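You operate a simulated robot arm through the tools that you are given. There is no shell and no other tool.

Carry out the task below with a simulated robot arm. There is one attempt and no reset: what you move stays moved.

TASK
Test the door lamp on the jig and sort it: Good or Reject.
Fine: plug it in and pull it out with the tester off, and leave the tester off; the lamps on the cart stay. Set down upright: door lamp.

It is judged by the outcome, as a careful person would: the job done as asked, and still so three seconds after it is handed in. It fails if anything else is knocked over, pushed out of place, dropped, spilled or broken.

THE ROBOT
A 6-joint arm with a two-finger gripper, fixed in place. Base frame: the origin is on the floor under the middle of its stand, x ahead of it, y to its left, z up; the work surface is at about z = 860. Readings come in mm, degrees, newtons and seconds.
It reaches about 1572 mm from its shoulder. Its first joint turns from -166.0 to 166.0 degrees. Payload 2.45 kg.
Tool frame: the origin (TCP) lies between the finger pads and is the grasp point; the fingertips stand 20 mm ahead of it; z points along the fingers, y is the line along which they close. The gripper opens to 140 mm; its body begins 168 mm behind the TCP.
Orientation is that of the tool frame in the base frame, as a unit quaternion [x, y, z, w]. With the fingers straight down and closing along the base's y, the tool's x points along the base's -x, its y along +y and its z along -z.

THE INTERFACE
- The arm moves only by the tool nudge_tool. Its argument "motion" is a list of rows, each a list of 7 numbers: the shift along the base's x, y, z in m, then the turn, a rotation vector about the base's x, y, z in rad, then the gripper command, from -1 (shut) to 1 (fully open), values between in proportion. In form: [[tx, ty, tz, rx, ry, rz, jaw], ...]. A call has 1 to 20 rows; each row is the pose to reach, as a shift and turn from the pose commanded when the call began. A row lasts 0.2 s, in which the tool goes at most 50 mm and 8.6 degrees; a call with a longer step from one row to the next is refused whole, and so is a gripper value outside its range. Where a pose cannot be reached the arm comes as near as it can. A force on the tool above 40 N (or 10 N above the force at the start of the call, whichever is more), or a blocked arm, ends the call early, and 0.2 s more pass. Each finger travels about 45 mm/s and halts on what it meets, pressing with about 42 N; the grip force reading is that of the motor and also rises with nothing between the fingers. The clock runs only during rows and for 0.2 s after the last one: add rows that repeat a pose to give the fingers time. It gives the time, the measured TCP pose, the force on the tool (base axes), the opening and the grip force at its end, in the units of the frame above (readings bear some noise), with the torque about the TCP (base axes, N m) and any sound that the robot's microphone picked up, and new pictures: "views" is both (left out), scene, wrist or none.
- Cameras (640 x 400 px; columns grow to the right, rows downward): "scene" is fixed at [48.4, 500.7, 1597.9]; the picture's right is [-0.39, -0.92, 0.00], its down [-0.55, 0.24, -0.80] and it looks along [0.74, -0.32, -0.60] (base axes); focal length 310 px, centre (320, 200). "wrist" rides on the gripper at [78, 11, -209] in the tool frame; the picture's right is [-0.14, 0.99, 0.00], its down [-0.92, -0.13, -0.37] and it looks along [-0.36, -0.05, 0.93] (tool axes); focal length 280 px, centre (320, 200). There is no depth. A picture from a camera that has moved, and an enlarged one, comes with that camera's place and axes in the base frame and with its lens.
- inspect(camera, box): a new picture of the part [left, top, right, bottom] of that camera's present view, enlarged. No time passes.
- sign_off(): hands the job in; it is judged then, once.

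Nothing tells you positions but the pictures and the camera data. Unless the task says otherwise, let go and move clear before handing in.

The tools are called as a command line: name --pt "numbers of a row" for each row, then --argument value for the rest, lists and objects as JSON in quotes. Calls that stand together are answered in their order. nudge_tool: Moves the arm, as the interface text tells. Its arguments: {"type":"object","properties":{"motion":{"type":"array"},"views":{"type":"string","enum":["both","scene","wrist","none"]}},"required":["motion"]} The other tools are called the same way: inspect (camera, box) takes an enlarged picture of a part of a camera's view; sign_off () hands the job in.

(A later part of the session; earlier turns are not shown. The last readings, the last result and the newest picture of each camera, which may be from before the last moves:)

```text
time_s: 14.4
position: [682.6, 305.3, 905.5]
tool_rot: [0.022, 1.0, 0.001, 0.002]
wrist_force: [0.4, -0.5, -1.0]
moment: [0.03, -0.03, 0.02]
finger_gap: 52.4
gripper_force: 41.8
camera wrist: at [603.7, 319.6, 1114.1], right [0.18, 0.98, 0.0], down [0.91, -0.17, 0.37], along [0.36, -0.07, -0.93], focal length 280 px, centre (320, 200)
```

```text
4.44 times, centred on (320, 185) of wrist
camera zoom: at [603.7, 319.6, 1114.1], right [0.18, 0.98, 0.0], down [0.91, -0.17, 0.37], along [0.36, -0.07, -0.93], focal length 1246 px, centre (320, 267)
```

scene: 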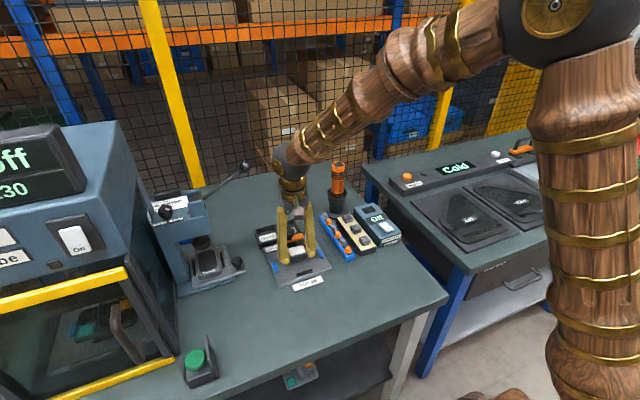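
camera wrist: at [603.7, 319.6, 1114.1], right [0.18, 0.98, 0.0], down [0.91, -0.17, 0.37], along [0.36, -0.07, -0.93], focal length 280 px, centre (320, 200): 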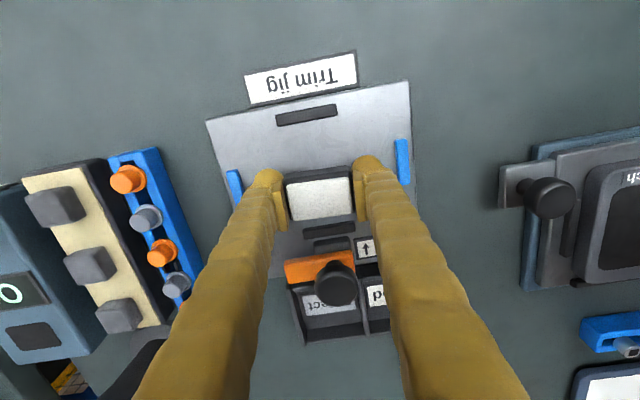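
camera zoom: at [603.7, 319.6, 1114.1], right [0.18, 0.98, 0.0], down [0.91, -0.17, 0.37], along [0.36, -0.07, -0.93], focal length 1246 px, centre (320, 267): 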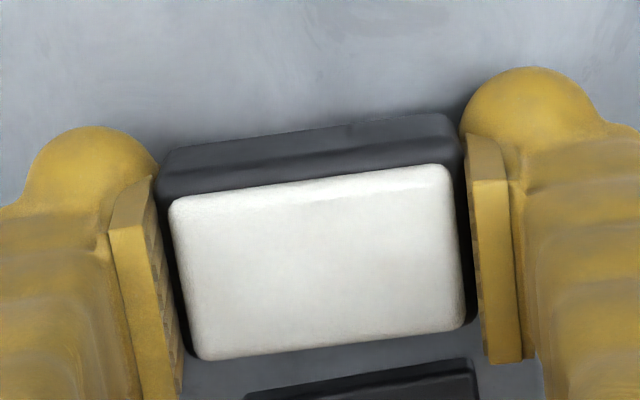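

The lamp has come up with the fingers and the gap holds at 52.4 mm. I'll keep lifting gently.

nudge_tool --pt "0 0 0.003 0 0 0 -1" --pt "0 0 0.008 0 0 0 -1" --pt "0 0 0.015 0 0 0 -1" --pt "0 0 0.022 0 0 0 -1" --pt "0 0 0.03 0 0 0 -1" --pt "0 0 0.03 0 0 0 -1"

inspect --camera "scene" --box '[268, 210, 328, 260]'

inspect --camera "wrist" --box '[260, 140, 380, 230]'

```text
time_s: 15.8
position: [682.9, 304.0, 935.5]
tool_rot: [0.023, 1.0, 0.0, 0.001]
wrist_force: [-0.8, 0.0, -0.7]
moment: [-0.03, 0.0, 0.0]
finger_gap: 52.4
gripper_force: 41.8
camera wrist: at [603.7, 319.5, 1144.1], right [0.18, 0.98, 0.0], down [0.91, -0.17, 0.37], along [0.36, -0.07, -0.93], focal length 280 px, centre (320, 200)
```

scene: 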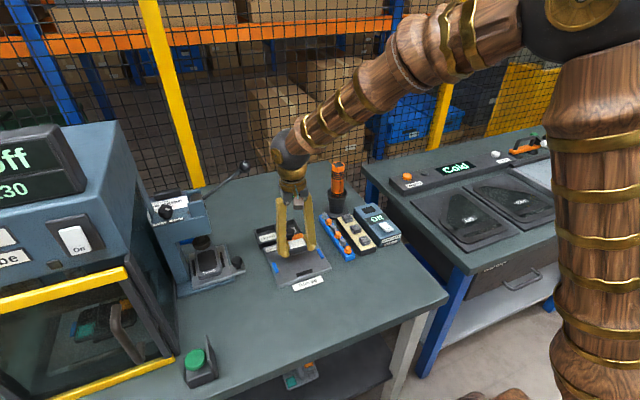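
wrist: 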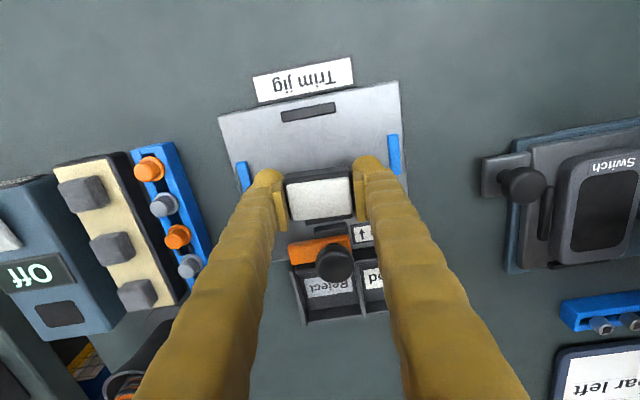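

```text
8.00 times, centred on (298, 235) of scene
camera zoom: at [48.4, 500.7, 1597.9], right [-0.39, -0.92, 0.0], down [-0.55, 0.24, -0.8], along [0.74, -0.32, -0.6], focal length 2478 px, centre (496, -80)
```

zoom: 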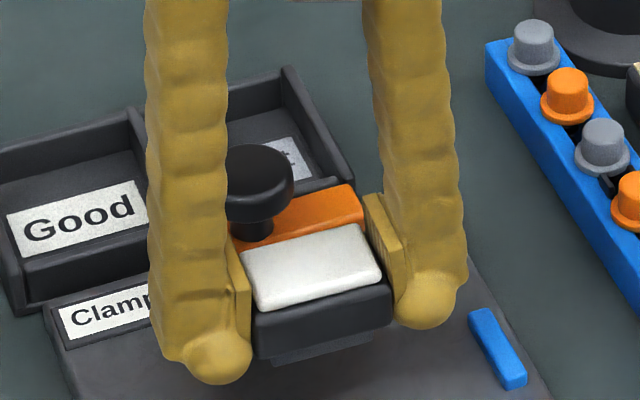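

```text
4.44 times, centred on (320, 185) of wrist
camera zoom: at [603.7, 319.5, 1144.1], right [0.18, 0.98, 0.0], down [0.91, -0.17, 0.37], along [0.36, -0.07, -0.93], focal length 1246 px, centre (320, 267)
```

zoom: 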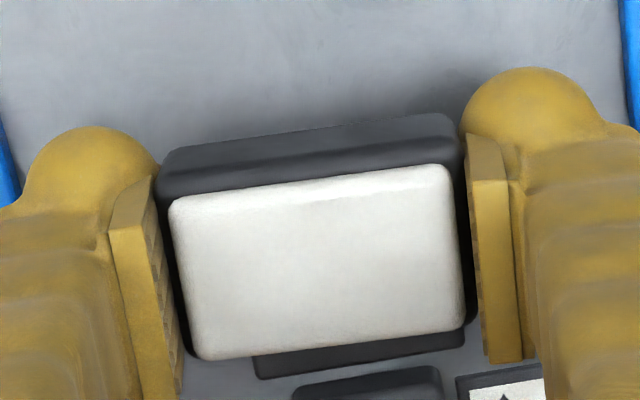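

The lamp is held level, lens up, at the centre of the grip. I'll carry it up and over to just short of the tester, squaring the yaw back to zero, and sight the socket past the lamp before plugging in.

nudge_tool --pt "0 0 0.02 0 0 0.01 -1" --pt "0 0 0.045 0 0 0.02 -1" --pt "0 -0.015 0.06 0 0 0.03 -1" --pt "0.002 -0.045 0.06 0 0 0.045 -1" --pt "0.004 -0.08 0.06 0 0 0.045 -1" --pt "0.006 -0.115 0.06 0 0 0.045 -1" --pt "0.008 -0.15 0.06 0 0 0.045 -1" --pt "0.01 -0.185 0.06 0 0 0.045 -1" --pt "0.012 -0.22 0.06 0 0 0.045 -1" --pt "0.014 -0.255 0.06 0 0 0.045 -1" --pt "0.016 -0.285 0.06 0 0 0.045 -1" --pt "0.018 -0.307 0.055 0 0 0.045 -1" --pt "0.018 -0.307 0.04 0 0 0.045 -1" --pt "0.018 -0.307 0.03 0 0 0.045 -1" --pt "0.018 -0.307 0.03 0 0 0.045 -1"

inspect --camera "wrist" --box '[240, 130, 410, 310]'

inspect --camera "scene" --box '[340, 170, 410, 250]'

```text
time_s: 19.0
position: [700.6, -3.7, 964.6]
tool_rot: [0.0, 1.0, 0.0, 0.001]
wrist_force: [-0.6, -0.8, 0.8]
moment: [0.0, 0.0, 0.0]
finger_gap: 52.4
gripper_force: 42.1
camera wrist: at [620.7, 8.9, 1173.8], right [0.14, 0.99, 0.0], down [0.92, -0.13, 0.37], along [0.37, -0.05, -0.93], focal length 280 px, centre (320, 200)
```

scene: 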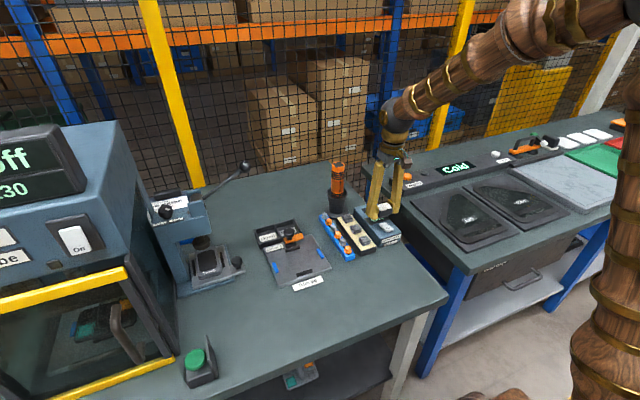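
wrist: 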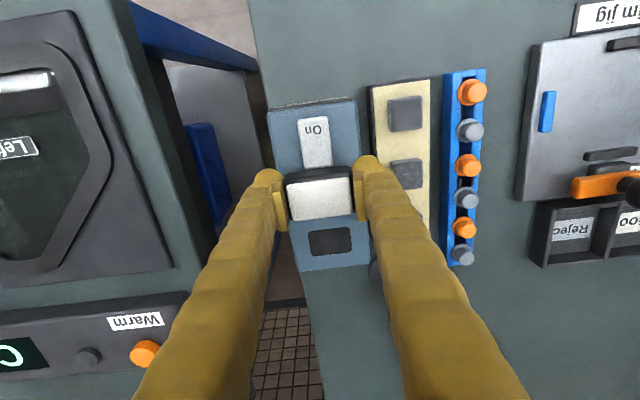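

```text
2.22 times, centred on (325, 220) of wrist
camera zoom: at [620.7, 8.9, 1173.8], right [0.14, 0.99, 0.0], down [0.92, -0.13, 0.37], along [0.37, -0.05, -0.93], focal length 623 px, centre (309, 156)
```

zoom: 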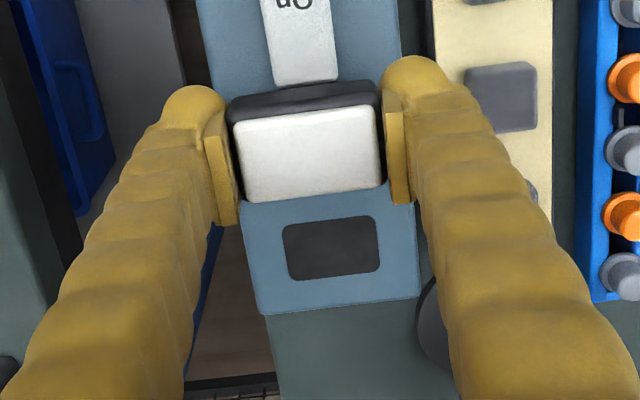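

```text
5.00 times, centred on (375, 210) of scene
camera zoom: at [48.4, 500.7, 1597.9], right [-0.39, -0.92, 0.0], down [-0.55, 0.24, -0.8], along [0.74, -0.32, -0.6], focal length 1549 px, centre (45, 150)
```

zoom: 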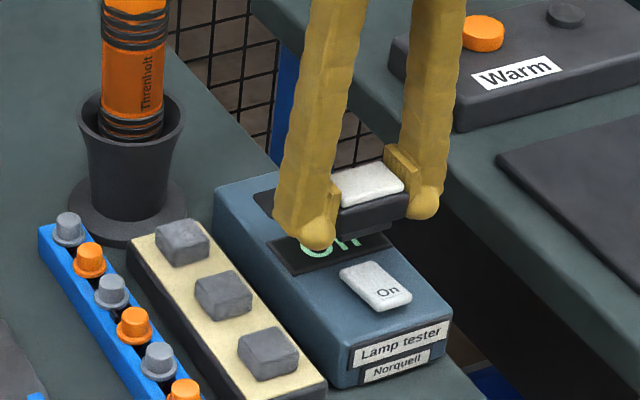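

The socket is now visible just past the lamp. I'll zoom in on both for precise alignment.

inspect --camera "wrist" --box '[290, 215, 370, 265]'

inspect --camera "wrist" --box '[280, 165, 360, 225]'

```text
8.00 times, centred on (330, 240) of wrist
camera zoom: at [620.7, 8.9, 1173.8], right [0.14, 0.99, 0.0], down [0.92, -0.13, 0.37], along [0.37, -0.05, -0.93], focal length 2243 px, centre (240, -120)
```

zoom: 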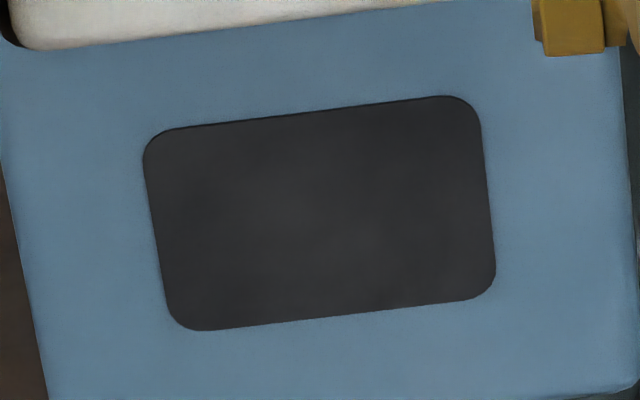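

```text
6.67 times, centred on (320, 195) of wrist
camera zoom: at [620.7, 8.9, 1173.8], right [0.14, 0.99, 0.0], down [0.92, -0.13, 0.37], along [0.37, -0.05, -0.93], focal length 1869 px, centre (320, 233)
```

zoom: 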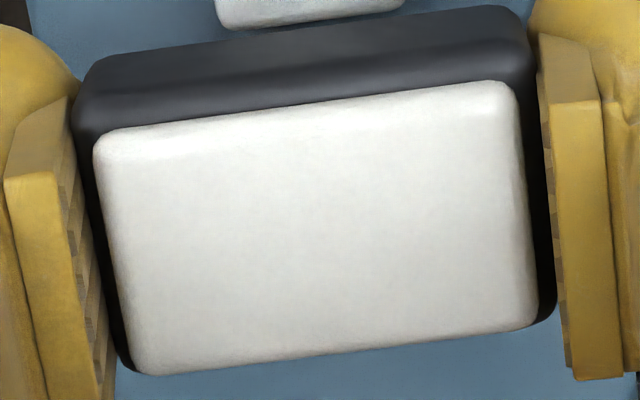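

The socket centre works out about 78 mm ahead of the lamp, with the same yaw and lateral position. I'll move over it and stop just above to check alignment from the scene camera.

nudge_tool --pt "0.025 0 0 0 0 0 -1" --pt "0.05 0 0 0 0 0 -1" --pt "0.07 0 0 0 0 0 -1" --pt "0.078 0 0 0 0 0 -1" --pt "0.078 0 -0.01 0 0 0 -1" --pt "0.078 0 -0.02 0 0 0 -1" --pt "0.078 0 -0.024 0 0 0 -1" --pt "0.078 0 -0.024 0 0 0 -1"

inspect --camera "scene" --box '[355, 195, 395, 225]'

inspect --camera "wrist" --box '[270, 150, 370, 240]'

```text
time_s: 20.8
position: [776.7, -2.6, 942.0]
tool_rot: [-0.001, 1.0, 0.0, 0.001]
wrist_force: [-0.1, -0.3, -1.0]
moment: [0.0, -0.01, 0.0]
finger_gap: 52.6
gripper_force: 42.1
camera wrist: at [698.2, 9.1, 1150.1], right [0.14, 0.99, 0.0], down [0.92, -0.13, 0.37], along [0.37, -0.05, -0.93], focal length 280 px, centre (320, 200)
```

scene: 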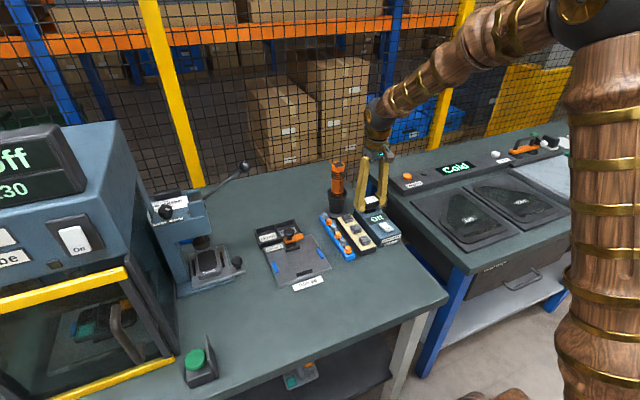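
wrist: 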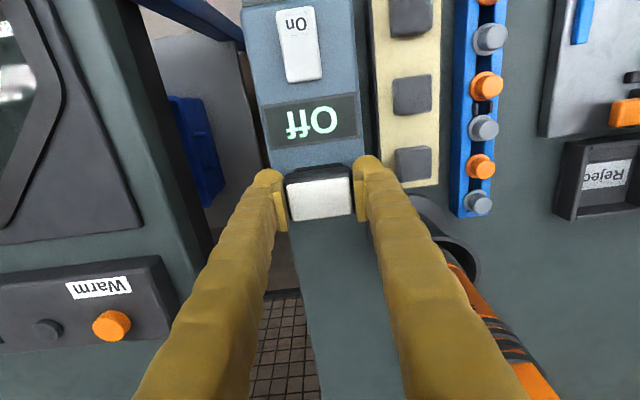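

```text
13.33 times, centred on (375, 210) of scene
camera zoom: at [48.4, 500.7, 1597.9], right [-0.39, -0.92, 0.0], down [-0.55, 0.24, -0.8], along [0.74, -0.32, -0.6], focal length 4130 px, centre (-413, 67)
```

zoom: 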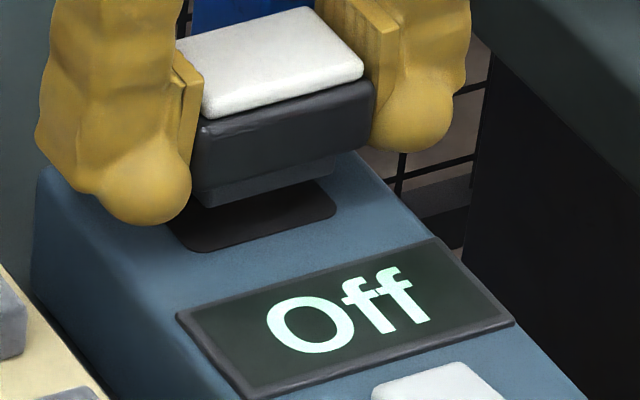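

```text
4.44 times, centred on (320, 195) of wrist
camera zoom: at [698.2, 9.1, 1150.1], right [0.14, 0.99, 0.0], down [0.92, -0.13, 0.37], along [0.37, -0.05, -0.93], focal length 1246 px, centre (320, 222)
```

zoom: 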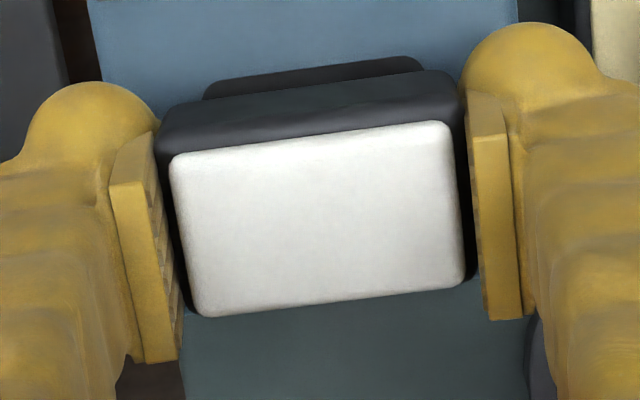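

This view shows the base right above the socket's front edge. I'll enlarge it further to check the offsets.

inspect --camera "scene" --box '[362, 202, 386, 217]'

inspect --camera "wrist" --box '[290, 155, 350, 190]'

```text
16.00 times, centred on (374, 210) of scene
camera zoom: at [48.4, 500.7, 1597.9], right [-0.39, -0.92, 0.0], down [-0.55, 0.24, -0.8], along [0.74, -0.32, -0.6], focal length 4956 px, centre (-544, 48)
```

zoom: 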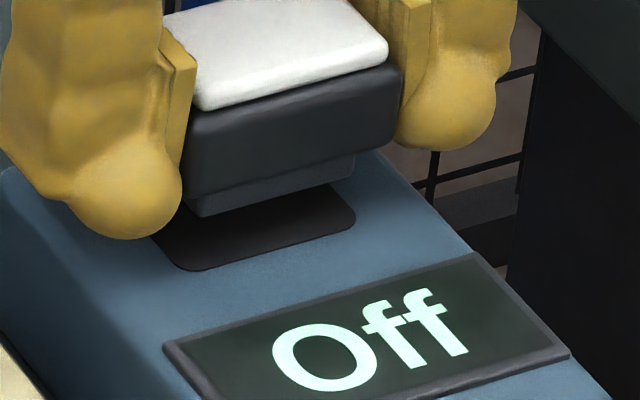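

```text
10.67 times, centred on (320, 172) of wrist
camera zoom: at [698.2, 9.1, 1150.1], right [0.14, 0.99, 0.0], down [0.92, -0.13, 0.37], along [0.37, -0.05, -0.93], focal length 2991 px, centre (320, 493)
```

zoom: 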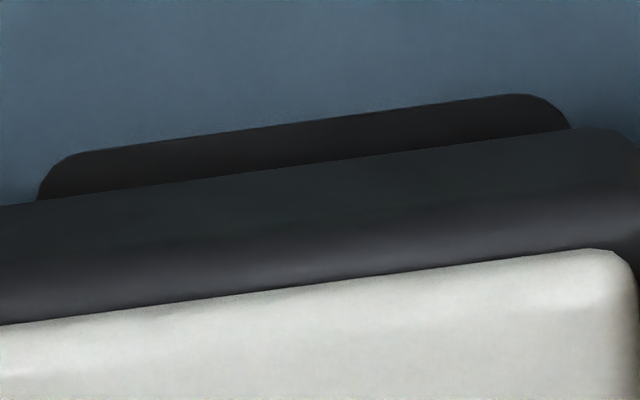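

The scene and wrist views together put the tester's top near z≈898, which means the lamp needs about 2.5 mm more in +x. I'll apply that and lower slowly, watching the force.

nudge_tool --pt "0.0025 0 -0.003 0 0 0 -1" --pt "0.0025 0 -0.006 0 0 0 -1" --pt "0.0025 0 -0.009 0 0 0 -1" --pt "0.0025 0 -0.011 0 0 0 -1" --pt "0.0025 0 -0.011 0 0 0 -1"

inspect --camera "scene" --box '[362, 202, 386, 217]'

inspect --camera "wrist" --box '[280, 150, 360, 210]'

```text
time_s: 22.0
position: [781.6, -2.6, 930.2]
tool_rot: [-0.001, 1.0, 0.0, 0.001]
wrist_force: [0.9, 0.3, -0.1]
moment: [0.03, -0.03, 0.02]
finger_gap: 52.4
gripper_force: 41.6
camera wrist: at [701.2, 9.2, 1139.2], right [0.14, 0.99, 0.0], down [0.92, -0.13, 0.37], along [0.37, -0.05, -0.93], focal length 280 px, centre (320, 200)
```

scene: 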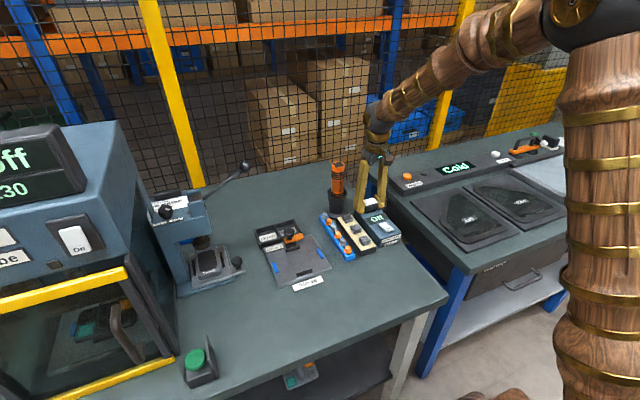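
wrist: 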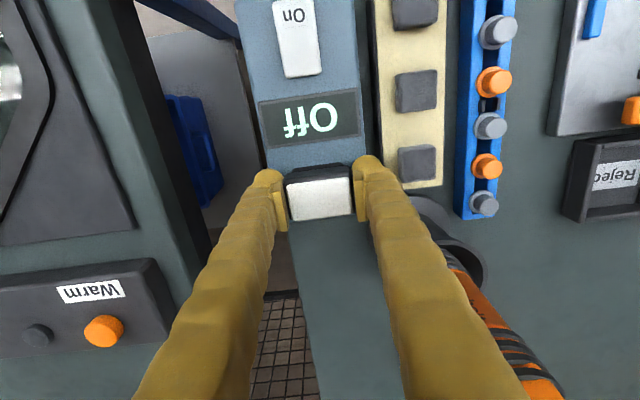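

```text
16.00 times, centred on (374, 210) of scene
camera zoom: at [48.4, 500.7, 1597.9], right [-0.39, -0.92, 0.0], down [-0.55, 0.24, -0.8], along [0.74, -0.32, -0.6], focal length 4956 px, centre (-544, 48)
```

zoom: 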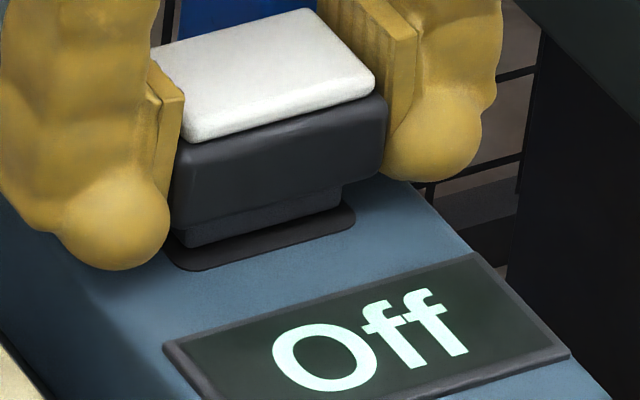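

```text
6.67 times, centred on (320, 180) of wrist
camera zoom: at [701.2, 9.2, 1139.2], right [0.14, 0.99, 0.0], down [0.92, -0.13, 0.37], along [0.37, -0.05, -0.93], focal length 1869 px, centre (320, 333)
```

zoom: 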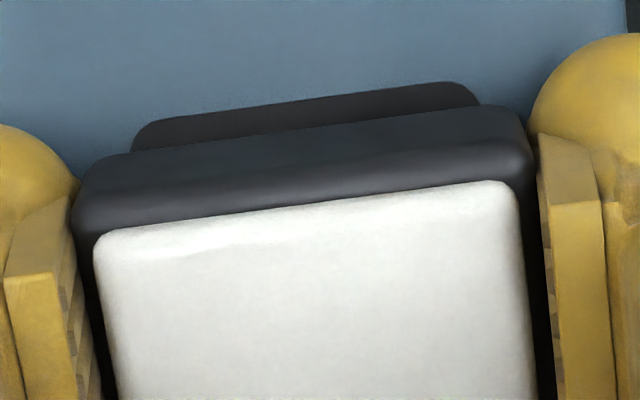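

The base is hovering within the socket outline on all visible sides. Continuing down in 1 mm steps.

nudge_tool --pt "0 0.0005 -0.001 0 0 0 -1" --pt "0 0.001 -0.002 0 0 0 -1" --pt "0 0.001 -0.003 0 0 0 -1" --pt "0 0.001 -0.004 0 0 0 -1" --pt "0 0.001 -0.005 0 0 0 -1" --views "wrist"

inspect --camera "scene" --box '[362, 202, 386, 217]'

```text
time_s: 23.2
position: [779.9, -1.9, 924.7]
tool_rot: [0.0, 1.0, 0.0, 0.0]
wrist_force: [-7.9, -2.5, 4.9]
moment: [-0.05, 0.14, 0.02]
finger_gap: 52.7
gripper_force: 42.1
camera wrist: at [700.9, 9.8, 1134.1], right [0.14, 0.99, 0.0], down [0.92, -0.13, 0.37], along [0.37, -0.05, -0.93], focal length 280 px, centre (320, 200)
```

wrist: 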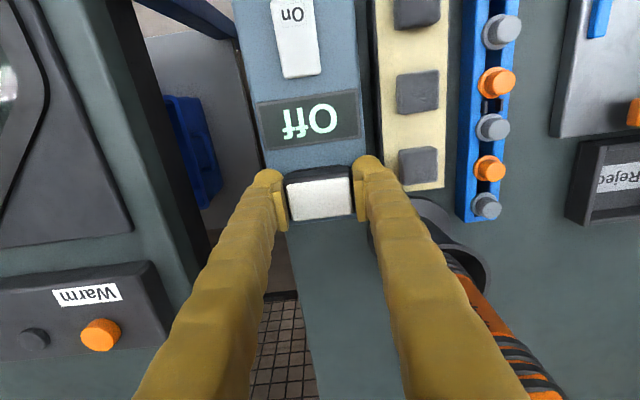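

```text
16.00 times, centred on (374, 210) of scene
camera zoom: at [48.4, 500.7, 1597.9], right [-0.39, -0.92, 0.0], down [-0.55, 0.24, -0.8], along [0.74, -0.32, -0.6], focal length 4956 px, centre (-544, 48)
```

zoom: 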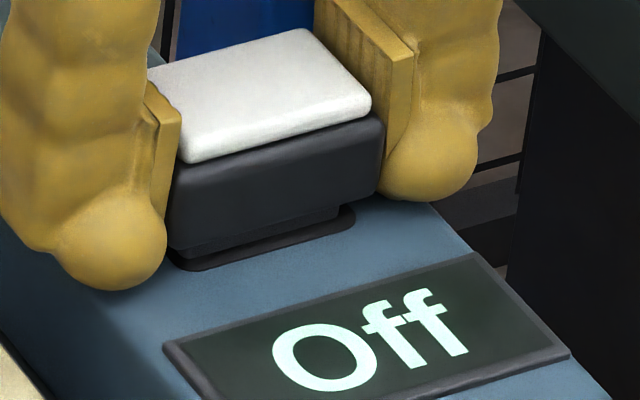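

There is a light lateral contact (about 8 N toward -x and 2.5 N toward -y), so the base has entered the recess and touches its +x wall. I'll ease back slightly that way and read the force again.

nudge_tool --pt "-0.0005 -0.0003 0 0 0 0 -1" --pt "-0.001 -0.0006 0 0 0 0 -1" --pt "-0.001 -0.0006 0 0 0 0 -1" --views "none"

```text
time_s: 24.0
position: [779.8, -1.6, 925.9]
tool_rot: [0.0, 1.0, 0.0, 0.001]
wrist_force: [4.7, 6.3, 1.1]
moment: [0.06, -0.06, -0.01]
finger_gap: 52.4
gripper_force: 41.8
```

The force reversed, so the base is captured in a snug recess. I'll trim to the zero-force point and press down gradually.

nudge_tool --pt "0.0004 0.0004 0 0 0 0 -1" --pt "0.0004 0.0004 -0.001 0 0 0 -1" --pt "0.0004 0.0004 -0.002 0 0 0 -1" --pt "0.0004 0.0004 -0.002 0 0 0 -1" --views "none"

inspect --camera "scene" --box '[362, 202, 386, 217]'

```text
time_s: 25.0
position: [779.9, -1.1, 924.9]
tool_rot: [0.0, 1.0, 0.0, 0.002]
wrist_force: [-5.1, -4.2, 33.6]
moment: [-0.18, 0.11, -0.03]
finger_gap: 52.4
gripper_force: 42.0
```

```text
16.00 times, centred on (374, 210) of scene
camera zoom: at [48.4, 500.7, 1597.9], right [-0.39, -0.92, 0.0], down [-0.55, 0.24, -0.8], along [0.74, -0.32, -0.6], focal length 4956 px, centre (-544, 48)
```

zoom: 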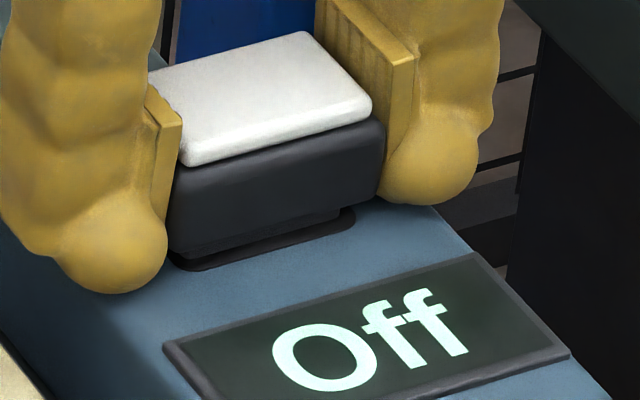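

Vertical force is now 34 N with little further travel. I'll zoom in to see how deep the base sits.

inspect --camera "scene" --box '[366, 207, 378, 214]'

inspect --camera "wrist" --box '[280, 150, 360, 210]'

inspect --camera "scene" --box '[340, 180, 410, 250]'

```text
16.00 times, centred on (372, 210) of scene
camera zoom: at [48.4, 500.7, 1597.9], right [-0.39, -0.92, 0.0], down [-0.55, 0.24, -0.8], along [0.74, -0.32, -0.6], focal length 4956 px, centre (-512, 32)
```

zoom: 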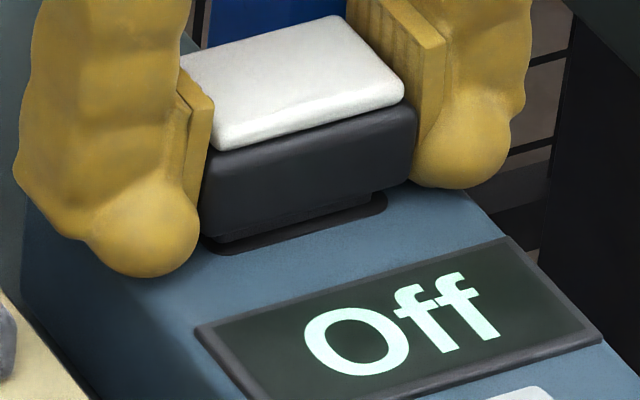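

```text
6.67 times, centred on (320, 180) of wrist
camera zoom: at [700.2, 9.7, 1133.2], right [0.14, 0.99, 0.0], down [0.92, -0.13, 0.37], along [0.37, -0.05, -0.93], focal length 1869 px, centre (320, 333)
```

zoom: 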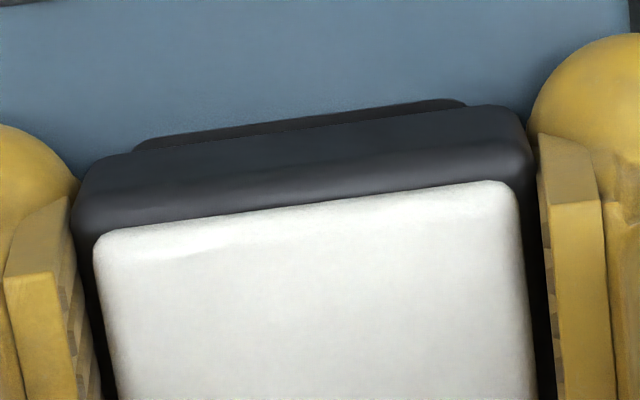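

```text
5.71 times, centred on (375, 215) of scene
camera zoom: at [48.4, 500.7, 1597.9], right [-0.39, -0.92, 0.0], down [-0.55, 0.24, -0.8], along [0.74, -0.32, -0.6], focal length 1770 px, centre (6, 114)
```

zoom: 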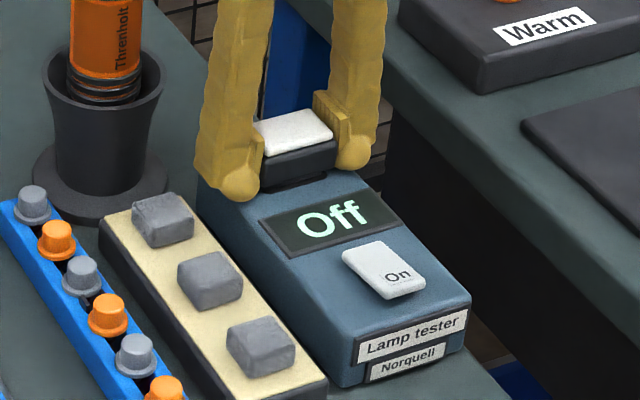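

The base is a few mm into the recess, and the fingertips may now be resting on the tester's top, which would explain the 34 N. I'll relieve the load, let go of the lamp and rise clear to see how it sits.

nudge_tool --pt "0 0 0.0005 0 0 0 -1" --pt "0 0 0.001 0 0 0 -1" --pt "0 0 0.001 0 0 0 -0.2" --pt "0 0 0.001 0 0 0 -0.1" --pt "0 0 0.001 0 0 0 -0.1" --views "none"

inspect --camera "scene" --box '[362, 202, 386, 217]'

inspect --camera "wrist" --box '[260, 140, 380, 230]'

```text
time_s: 26.2
position: [780.7, -1.4, 924.2]
tool_rot: [0.0, 1.0, 0.0, 0.001]
wrist_force: [4.8, -5.8, 27.8]
moment: [-0.21, -0.05, -0.01]
finger_gap: 54.1
gripper_force: 0.1
```

```text
16.00 times, centred on (374, 210) of scene
camera zoom: at [48.4, 500.7, 1597.9], right [-0.39, -0.92, 0.0], down [-0.55, 0.24, -0.8], along [0.74, -0.32, -0.6], focal length 4956 px, centre (-544, 48)
```

zoom: 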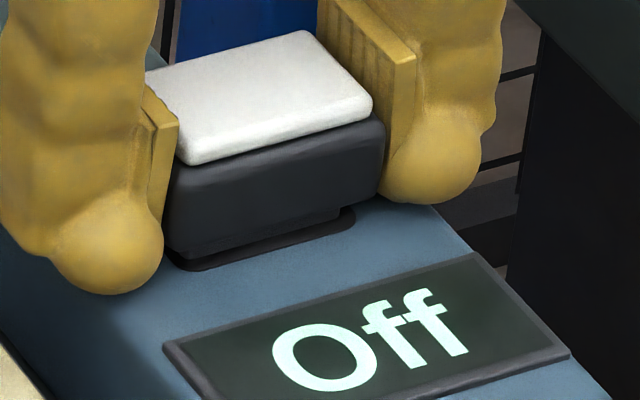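

```text
4.44 times, centred on (320, 185) of wrist
camera zoom: at [700.3, 9.8, 1133.2], right [0.14, 0.99, 0.0], down [0.92, -0.13, 0.37], along [0.37, -0.05, -0.93], focal length 1246 px, centre (320, 267)
```

zoom: 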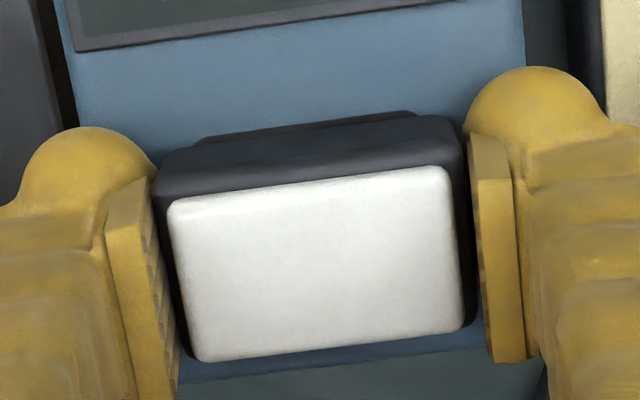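

With the jaws loosened there is still about 28 N upward, so it is the fingertips that are touching the tester, not the lamp bottoming out. I'll lift straight up a little, open wider, then rise clear.

nudge_tool --pt "0 0 0.001 0 0 0 -0.1" --pt "0 0 0.003 0 0 0 -0.1" --pt "0 0 0.003 0 0 0 0.0" --pt "0 0 0.003 0 0 0 0.05" --pt "0 0 0.003 0 0 0 0.05" --views "none"

inspect --camera "scene" --box '[362, 202, 386, 217]'

inspect --camera "wrist" --box '[260, 140, 380, 230]'

```text
time_s: 27.4
position: [779.9, -3.4, 927.3]
tool_rot: [0.0, 1.0, 0.0, 0.0]
wrist_force: [-0.3, 0.1, 0.4]
moment: [0.01, 0.0, 0.02]
finger_gap: 73.4
gripper_force: 0.1
```

```text
16.00 times, centred on (374, 210) of scene
camera zoom: at [48.4, 500.7, 1597.9], right [-0.39, -0.92, 0.0], down [-0.55, 0.24, -0.8], along [0.74, -0.32, -0.6], focal length 4956 px, centre (-544, 48)
```

zoom: 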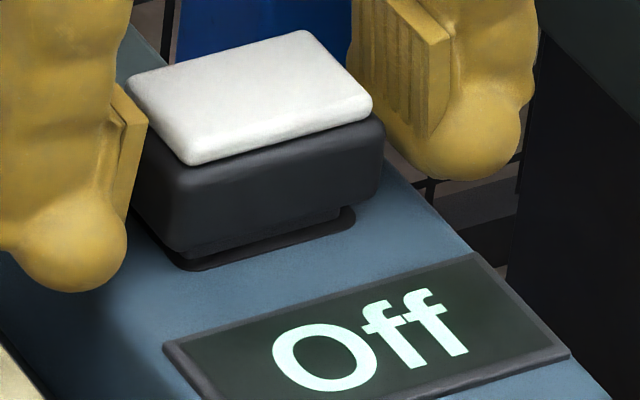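

```text
4.44 times, centred on (320, 185) of wrist
camera zoom: at [700.5, 9.7, 1135.8], right [0.14, 0.99, 0.0], down [0.92, -0.13, 0.37], along [0.37, -0.05, -0.93], focal length 1246 px, centre (320, 267)
```

zoom: 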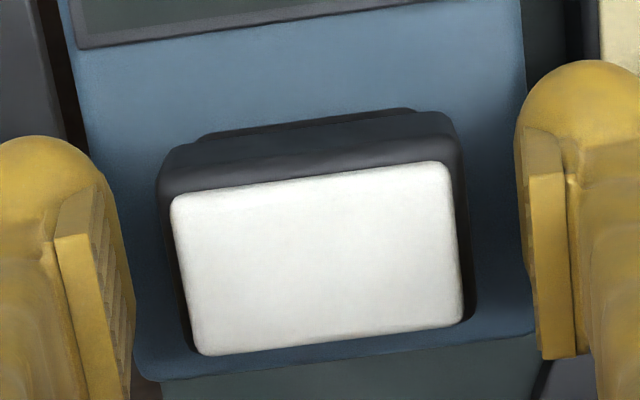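

The lamp stands on its own in the socket with about 3 mm of base still showing. I'll rise, close the fingers and press gently on the lens centre to seat it fully.

nudge_tool --pt "0 0 0.01 0 0 0 0.05" --pt "0 0 0.03 0 0 0 0.05" --pt "0 0 0.055 0 0 0 0.05" --pt "0.002 0 0.055 0 0 0 -0.5" --pt "0.003 0 0.055 0 0 0 -1" --pt "0.003 0 0.055 0 0 0 -1" --pt "0.003 0 0.055 0 0 0 -1" --pt "0.003 0 0.055 0 0 0 -1" --pt "0.003 0 0.055 0 0 0 -1"

inspect --camera "scene" --box '[350, 180, 400, 220]'

inspect --camera "wrist" --box '[260, 120, 380, 210]'

```text
time_s: 29.4
position: [782.1, -1.6, 981.9]
tool_rot: [0.0, 1.0, 0.0, 0.001]
wrist_force: [0.1, -0.2, -0.3]
moment: [-0.02, 0.01, 0.0]
finger_gap: 0.0
gripper_force: 29.1
camera wrist: at [703.3, 9.6, 1191.0], right [0.14, 0.99, 0.0], down [0.92, -0.13, 0.37], along [0.37, -0.05, -0.93], focal length 280 px, centre (320, 200)
```

scene: 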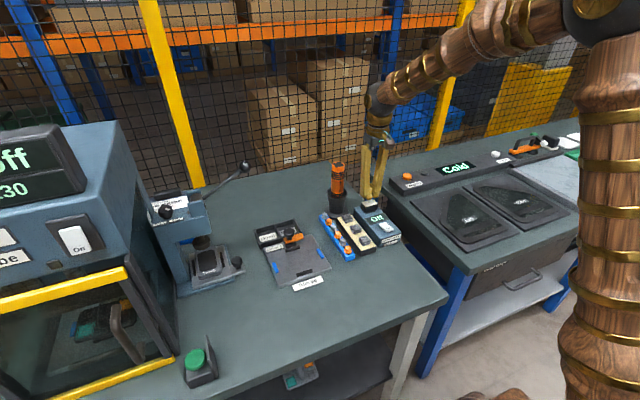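
wrist: 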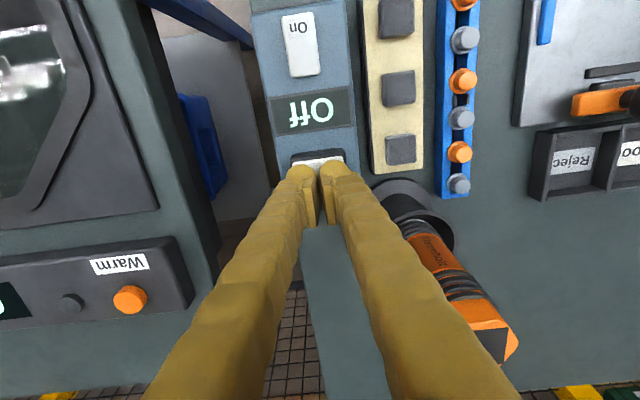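

```text
10.00 times, centred on (375, 200) of scene
camera zoom: at [48.4, 500.7, 1597.9], right [-0.39, -0.92, 0.0], down [-0.55, 0.24, -0.8], along [0.74, -0.32, -0.6], focal length 3098 px, centre (-230, 200)
```

zoom: 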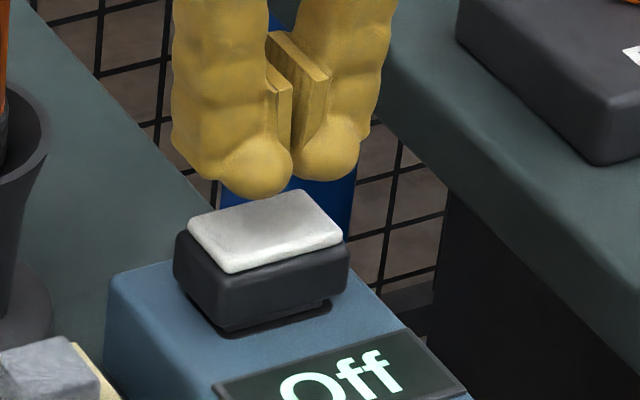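

```text
4.44 times, centred on (320, 165) of wrist
camera zoom: at [703.3, 9.6, 1191.0], right [0.14, 0.99, 0.0], down [0.92, -0.13, 0.37], along [0.37, -0.05, -0.93], focal length 1246 px, centre (320, 356)
```

zoom: 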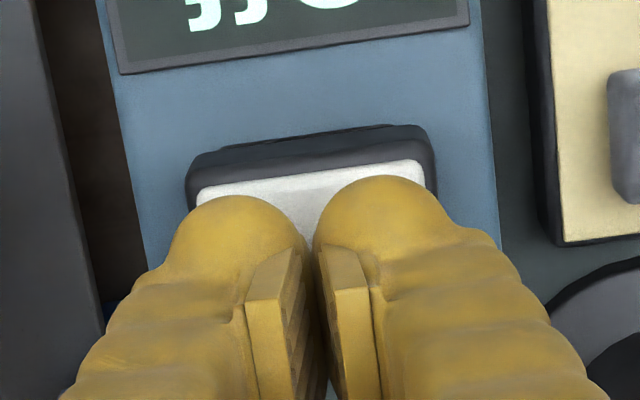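

The closed tips are above the lens. I'll press down slowly; the call stops by itself if the force climbs.

nudge_tool --pt "0.001 0 -0.01 0 0 0 -1" --pt "0.002 0 -0.02 0 0 0 -1" --pt "0.002 0 -0.024 0 0 0 -1" --pt "0.002 0 -0.026 0 0 0 -1" --pt "0.002 0 -0.027 0 0 0 -1" --pt "0.002 0 -0.028 0 0 0 -1" --pt "0.002 0 -0.029 0 0 0 -1" --pt "0.002 0 -0.03 0 0 0 -1" --pt "0.002 0 -0.031 0 0 0 -1" --views "scene"

inspect --camera "scene" --box '[350, 185, 400, 220]'

```text
time_s: 31.4
position: [785.4, -3.0, 953.8]
tool_rot: [0.0, 1.0, 0.0, 0.002]
wrist_force: [-0.5, 0.3, 38.2]
moment: [-0.01, 0.27, 0.04]
finger_gap: 5.8
gripper_force: 29.3
```

scene: 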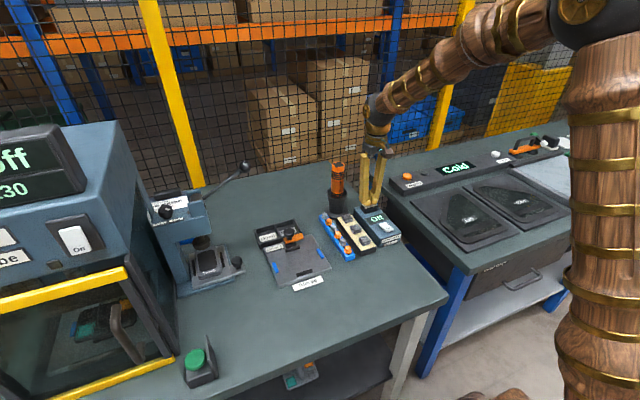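

```text
11.43 times, centred on (375, 202) of scene
camera zoom: at [48.4, 500.7, 1597.9], right [-0.39, -0.92, 0.0], down [-0.55, 0.24, -0.8], along [0.74, -0.32, -0.6], focal length 3540 px, centre (-309, 171)
```

zoom: 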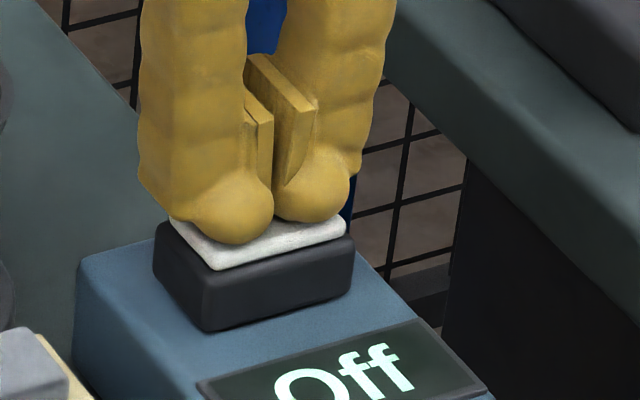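

The body now sits flush on the tester, so the lamp is seated. I'll back off and check.

nudge_tool --pt "0 0 0.003 0 0 0 -1" --pt "0 0 0.015 0 0 0 -1" --pt "0 0 0.045 0 0 0 -1" --pt "0 0 0.06 0 0 0 -1"

inspect --camera "scene" --box '[350, 185, 400, 220]'

inspect --camera "scene" --box '[330, 180, 420, 250]'

```text
time_s: 32.4
position: [784.8, -1.9, 1010.5]
tool_rot: [0.001, 1.0, 0.0, 0.001]
wrist_force: [0.9, -0.5, -0.3]
moment: [0.0, 0.03, 0.0]
finger_gap: 0.0
gripper_force: 29.0
camera wrist: at [705.6, 9.6, 1220.1], right [0.14, 0.99, 0.0], down [0.92, -0.13, 0.37], along [0.37, -0.05, -0.93], focal length 280 px, centre (320, 200)
```

scene: 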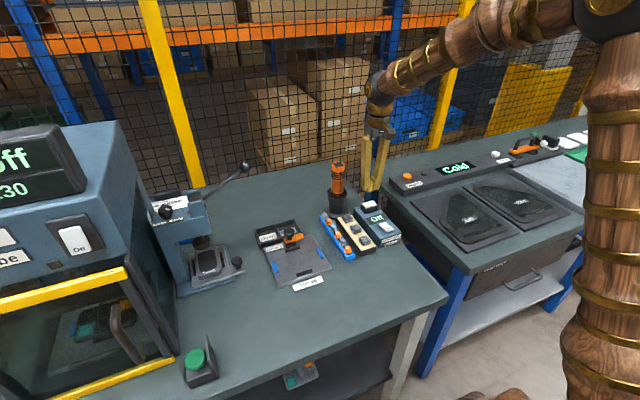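
wrist: 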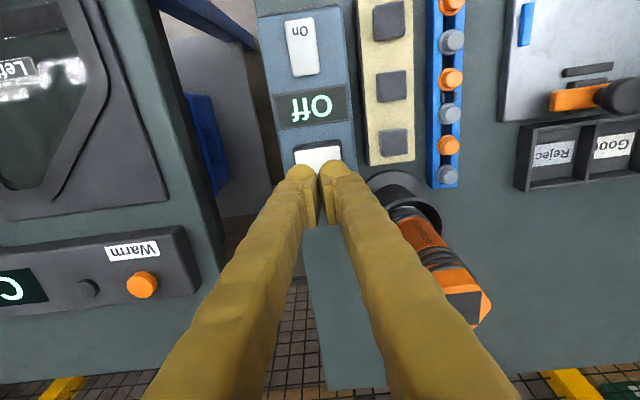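

```text
11.43 times, centred on (375, 202) of scene
camera zoom: at [48.4, 500.7, 1597.9], right [-0.39, -0.92, 0.0], down [-0.55, 0.24, -0.8], along [0.74, -0.32, -0.6], focal length 3540 px, centre (-309, 171)
```

zoom: 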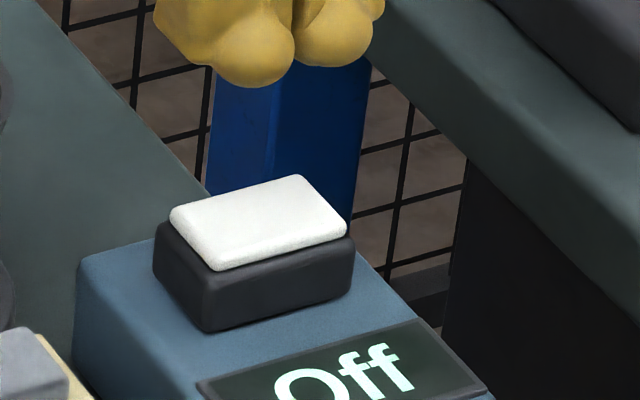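

```text
5.71 times, centred on (375, 215) of scene
camera zoom: at [48.4, 500.7, 1597.9], right [-0.39, -0.92, 0.0], down [-0.55, 0.24, -0.8], along [0.74, -0.32, -0.6], focal length 1770 px, centre (6, 114)
```

zoom: 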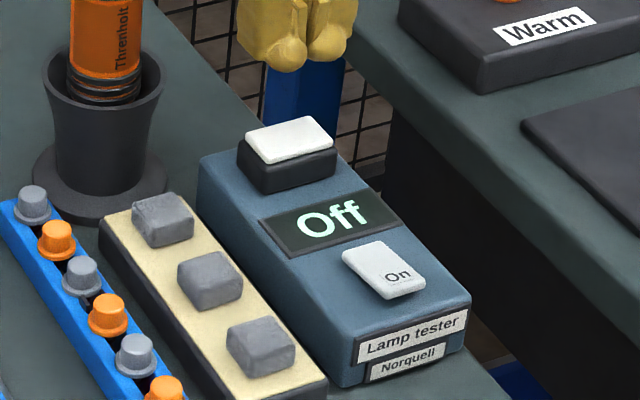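

The lamp is fully seated and the tester still reads Off. Next I'll press the "On" end of the rocker with a single closed fingertip, moving over it and checking before pressing.

nudge_tool --pt "-0.03 0.003 0 0 0 0 -1" --pt "-0.07 0.006 0 0 0 0 -1" --pt "-0.105 0.01 0 0 0 0 -1" --pt "-0.122 0.0115 -0.01 0 0 0 -1" --pt "-0.122 0.0115 -0.03 0 0 0 -1" --pt "-0.122 0.0115 -0.05 0 0 0 -1" --pt "-0.122 0.0115 -0.05 0 0 0 -1"

inspect --camera "scene" --box '[355, 195, 415, 245]'

inspect --camera "wrist" --box '[240, 120, 380, 240]'

```text
time_s: 34.0
position: [663.0, 9.4, 959.9]
tool_rot: [0.0, 1.0, 0.001, 0.001]
wrist_force: [-0.7, 0.6, -0.2]
moment: [0.0, 0.02, -0.03]
finger_gap: 0.0
gripper_force: 29.2
camera wrist: at [582.9, 21.3, 1169.8], right [0.14, 0.99, 0.0], down [0.92, -0.13, 0.37], along [0.37, -0.05, -0.93], focal length 280 px, centre (320, 200)
```

scene: 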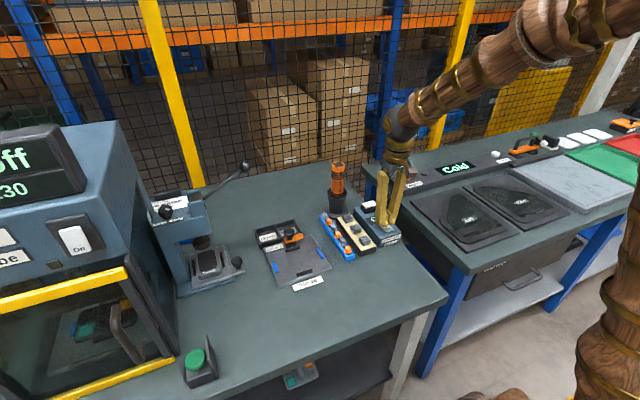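
wrist: 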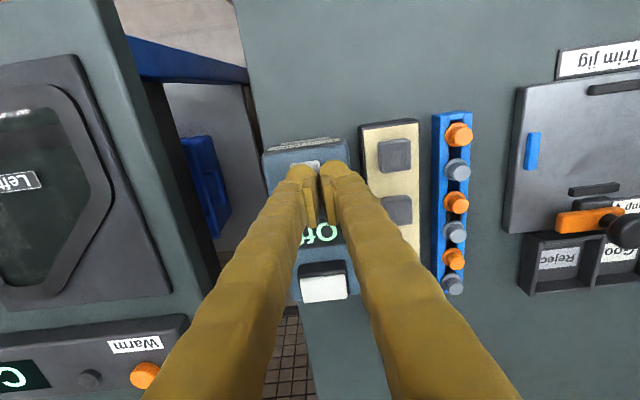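

```text
8.00 times, centred on (385, 220) of scene
camera zoom: at [48.4, 500.7, 1597.9], right [-0.39, -0.92, 0.0], down [-0.55, 0.24, -0.8], along [0.74, -0.32, -0.6], focal length 2478 px, centre (-200, 40)
```

zoom: 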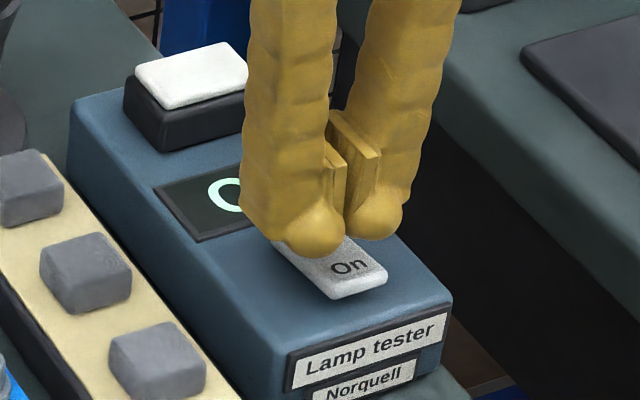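

```text
3.33 times, centred on (310, 180) of wrist
camera zoom: at [582.9, 21.3, 1169.8], right [0.14, 0.99, 0.0], down [0.92, -0.13, 0.37], along [0.37, -0.05, -0.93], focal length 935 px, centre (353, 267)
```

zoom: 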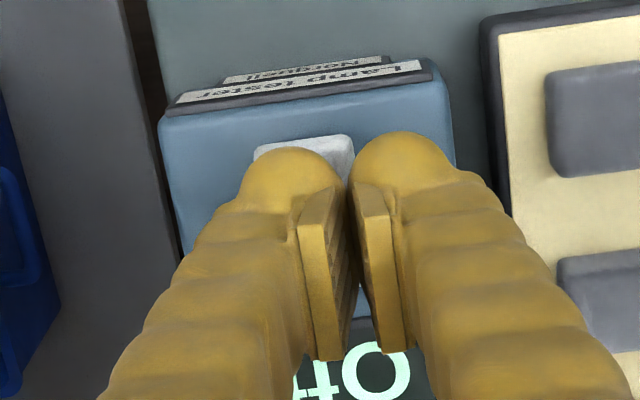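

The -y fingertip is lined up over the "On" end of the rocker. Pressing down in small steps.

nudge_tool --pt "0 0.001 -0.01 0 0 0 -1" --pt "0 0.001 -0.016 0 0 0 -1" --pt "0 0.001 -0.018 0 0 0 -1" --pt "0 0.001 -0.02 0 0 0 -1" --pt "0 0.001 -0.022 0 0 0 -1" --pt "0 0.001 -0.024 0 0 0 -1" --views "scene"

inspect --camera "scene" --box '[355, 195, 415, 245]'

```text
time_s: 35.4
position: [662.5, 10.8, 936.9]
tool_rot: [0.0, 1.0, -0.001, 0.001]
wrist_force: [-0.9, 0.2, 1.4]
moment: [0.01, 0.01, 0.03]
finger_gap: 0.0
gripper_force: 29.0
```

scene: 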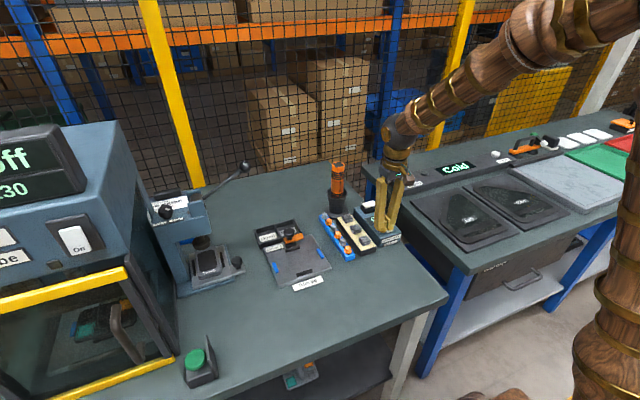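

```text
8.00 times, centred on (385, 220) of scene
camera zoom: at [48.4, 500.7, 1597.9], right [-0.39, -0.92, 0.0], down [-0.55, 0.24, -0.8], along [0.74, -0.32, -0.6], focal length 2478 px, centre (-200, 40)
```

zoom: 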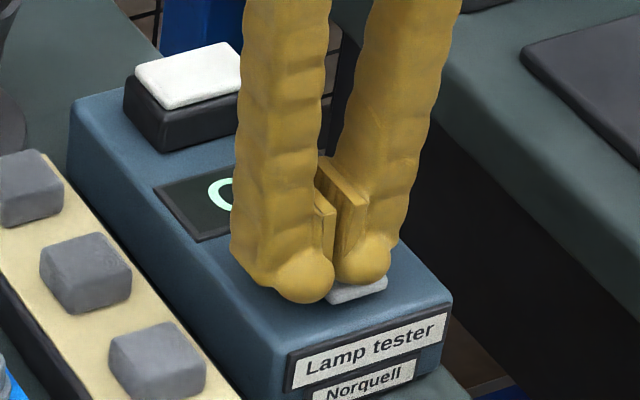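

There is almost no force yet, so I'll continue down, staying above the height where the other fingertip would meet the tester top.

nudge_tool --pt "0 0 -0.001 0 0 0 -1" --pt "0 0 -0.002 0 0 0 -1" --pt "0 0 -0.003 0 0 0 -1" --pt "0 0 -0.004 0 0 0 -1" --pt "0 0 -0.005 0 0 0 -1" --views "scene"

inspect --camera "scene" --box '[355, 195, 415, 245]'

```text
time_s: 36.1
position: [662.3, 10.7, 937.2]
tool_rot: [-0.001, 1.0, 0.0, 0.001]
wrist_force: [-4.9, 0.7, 9.9]
moment: [-0.11, 0.06, 0.02]
finger_gap: 0.1
gripper_force: 29.8
stopped in row 3: the force on the tool passed its limit at 45 N (the readings are from after the stop); the commanded pose is now the measured one
```

scene: 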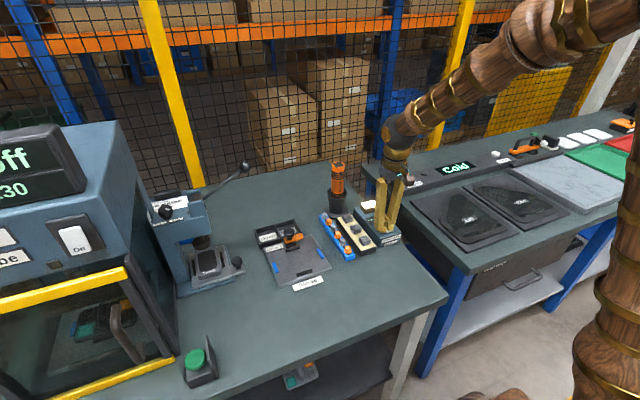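

```text
8.00 times, centred on (385, 220) of scene
camera zoom: at [48.4, 500.7, 1597.9], right [-0.39, -0.92, 0.0], down [-0.55, 0.24, -0.8], along [0.74, -0.32, -0.6], focal length 2478 px, centre (-200, 40)
```

zoom: 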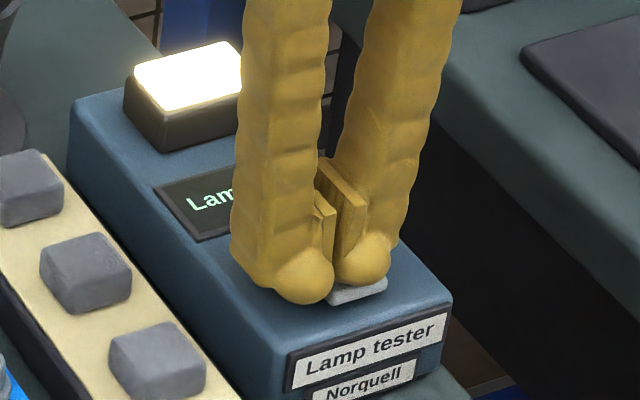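

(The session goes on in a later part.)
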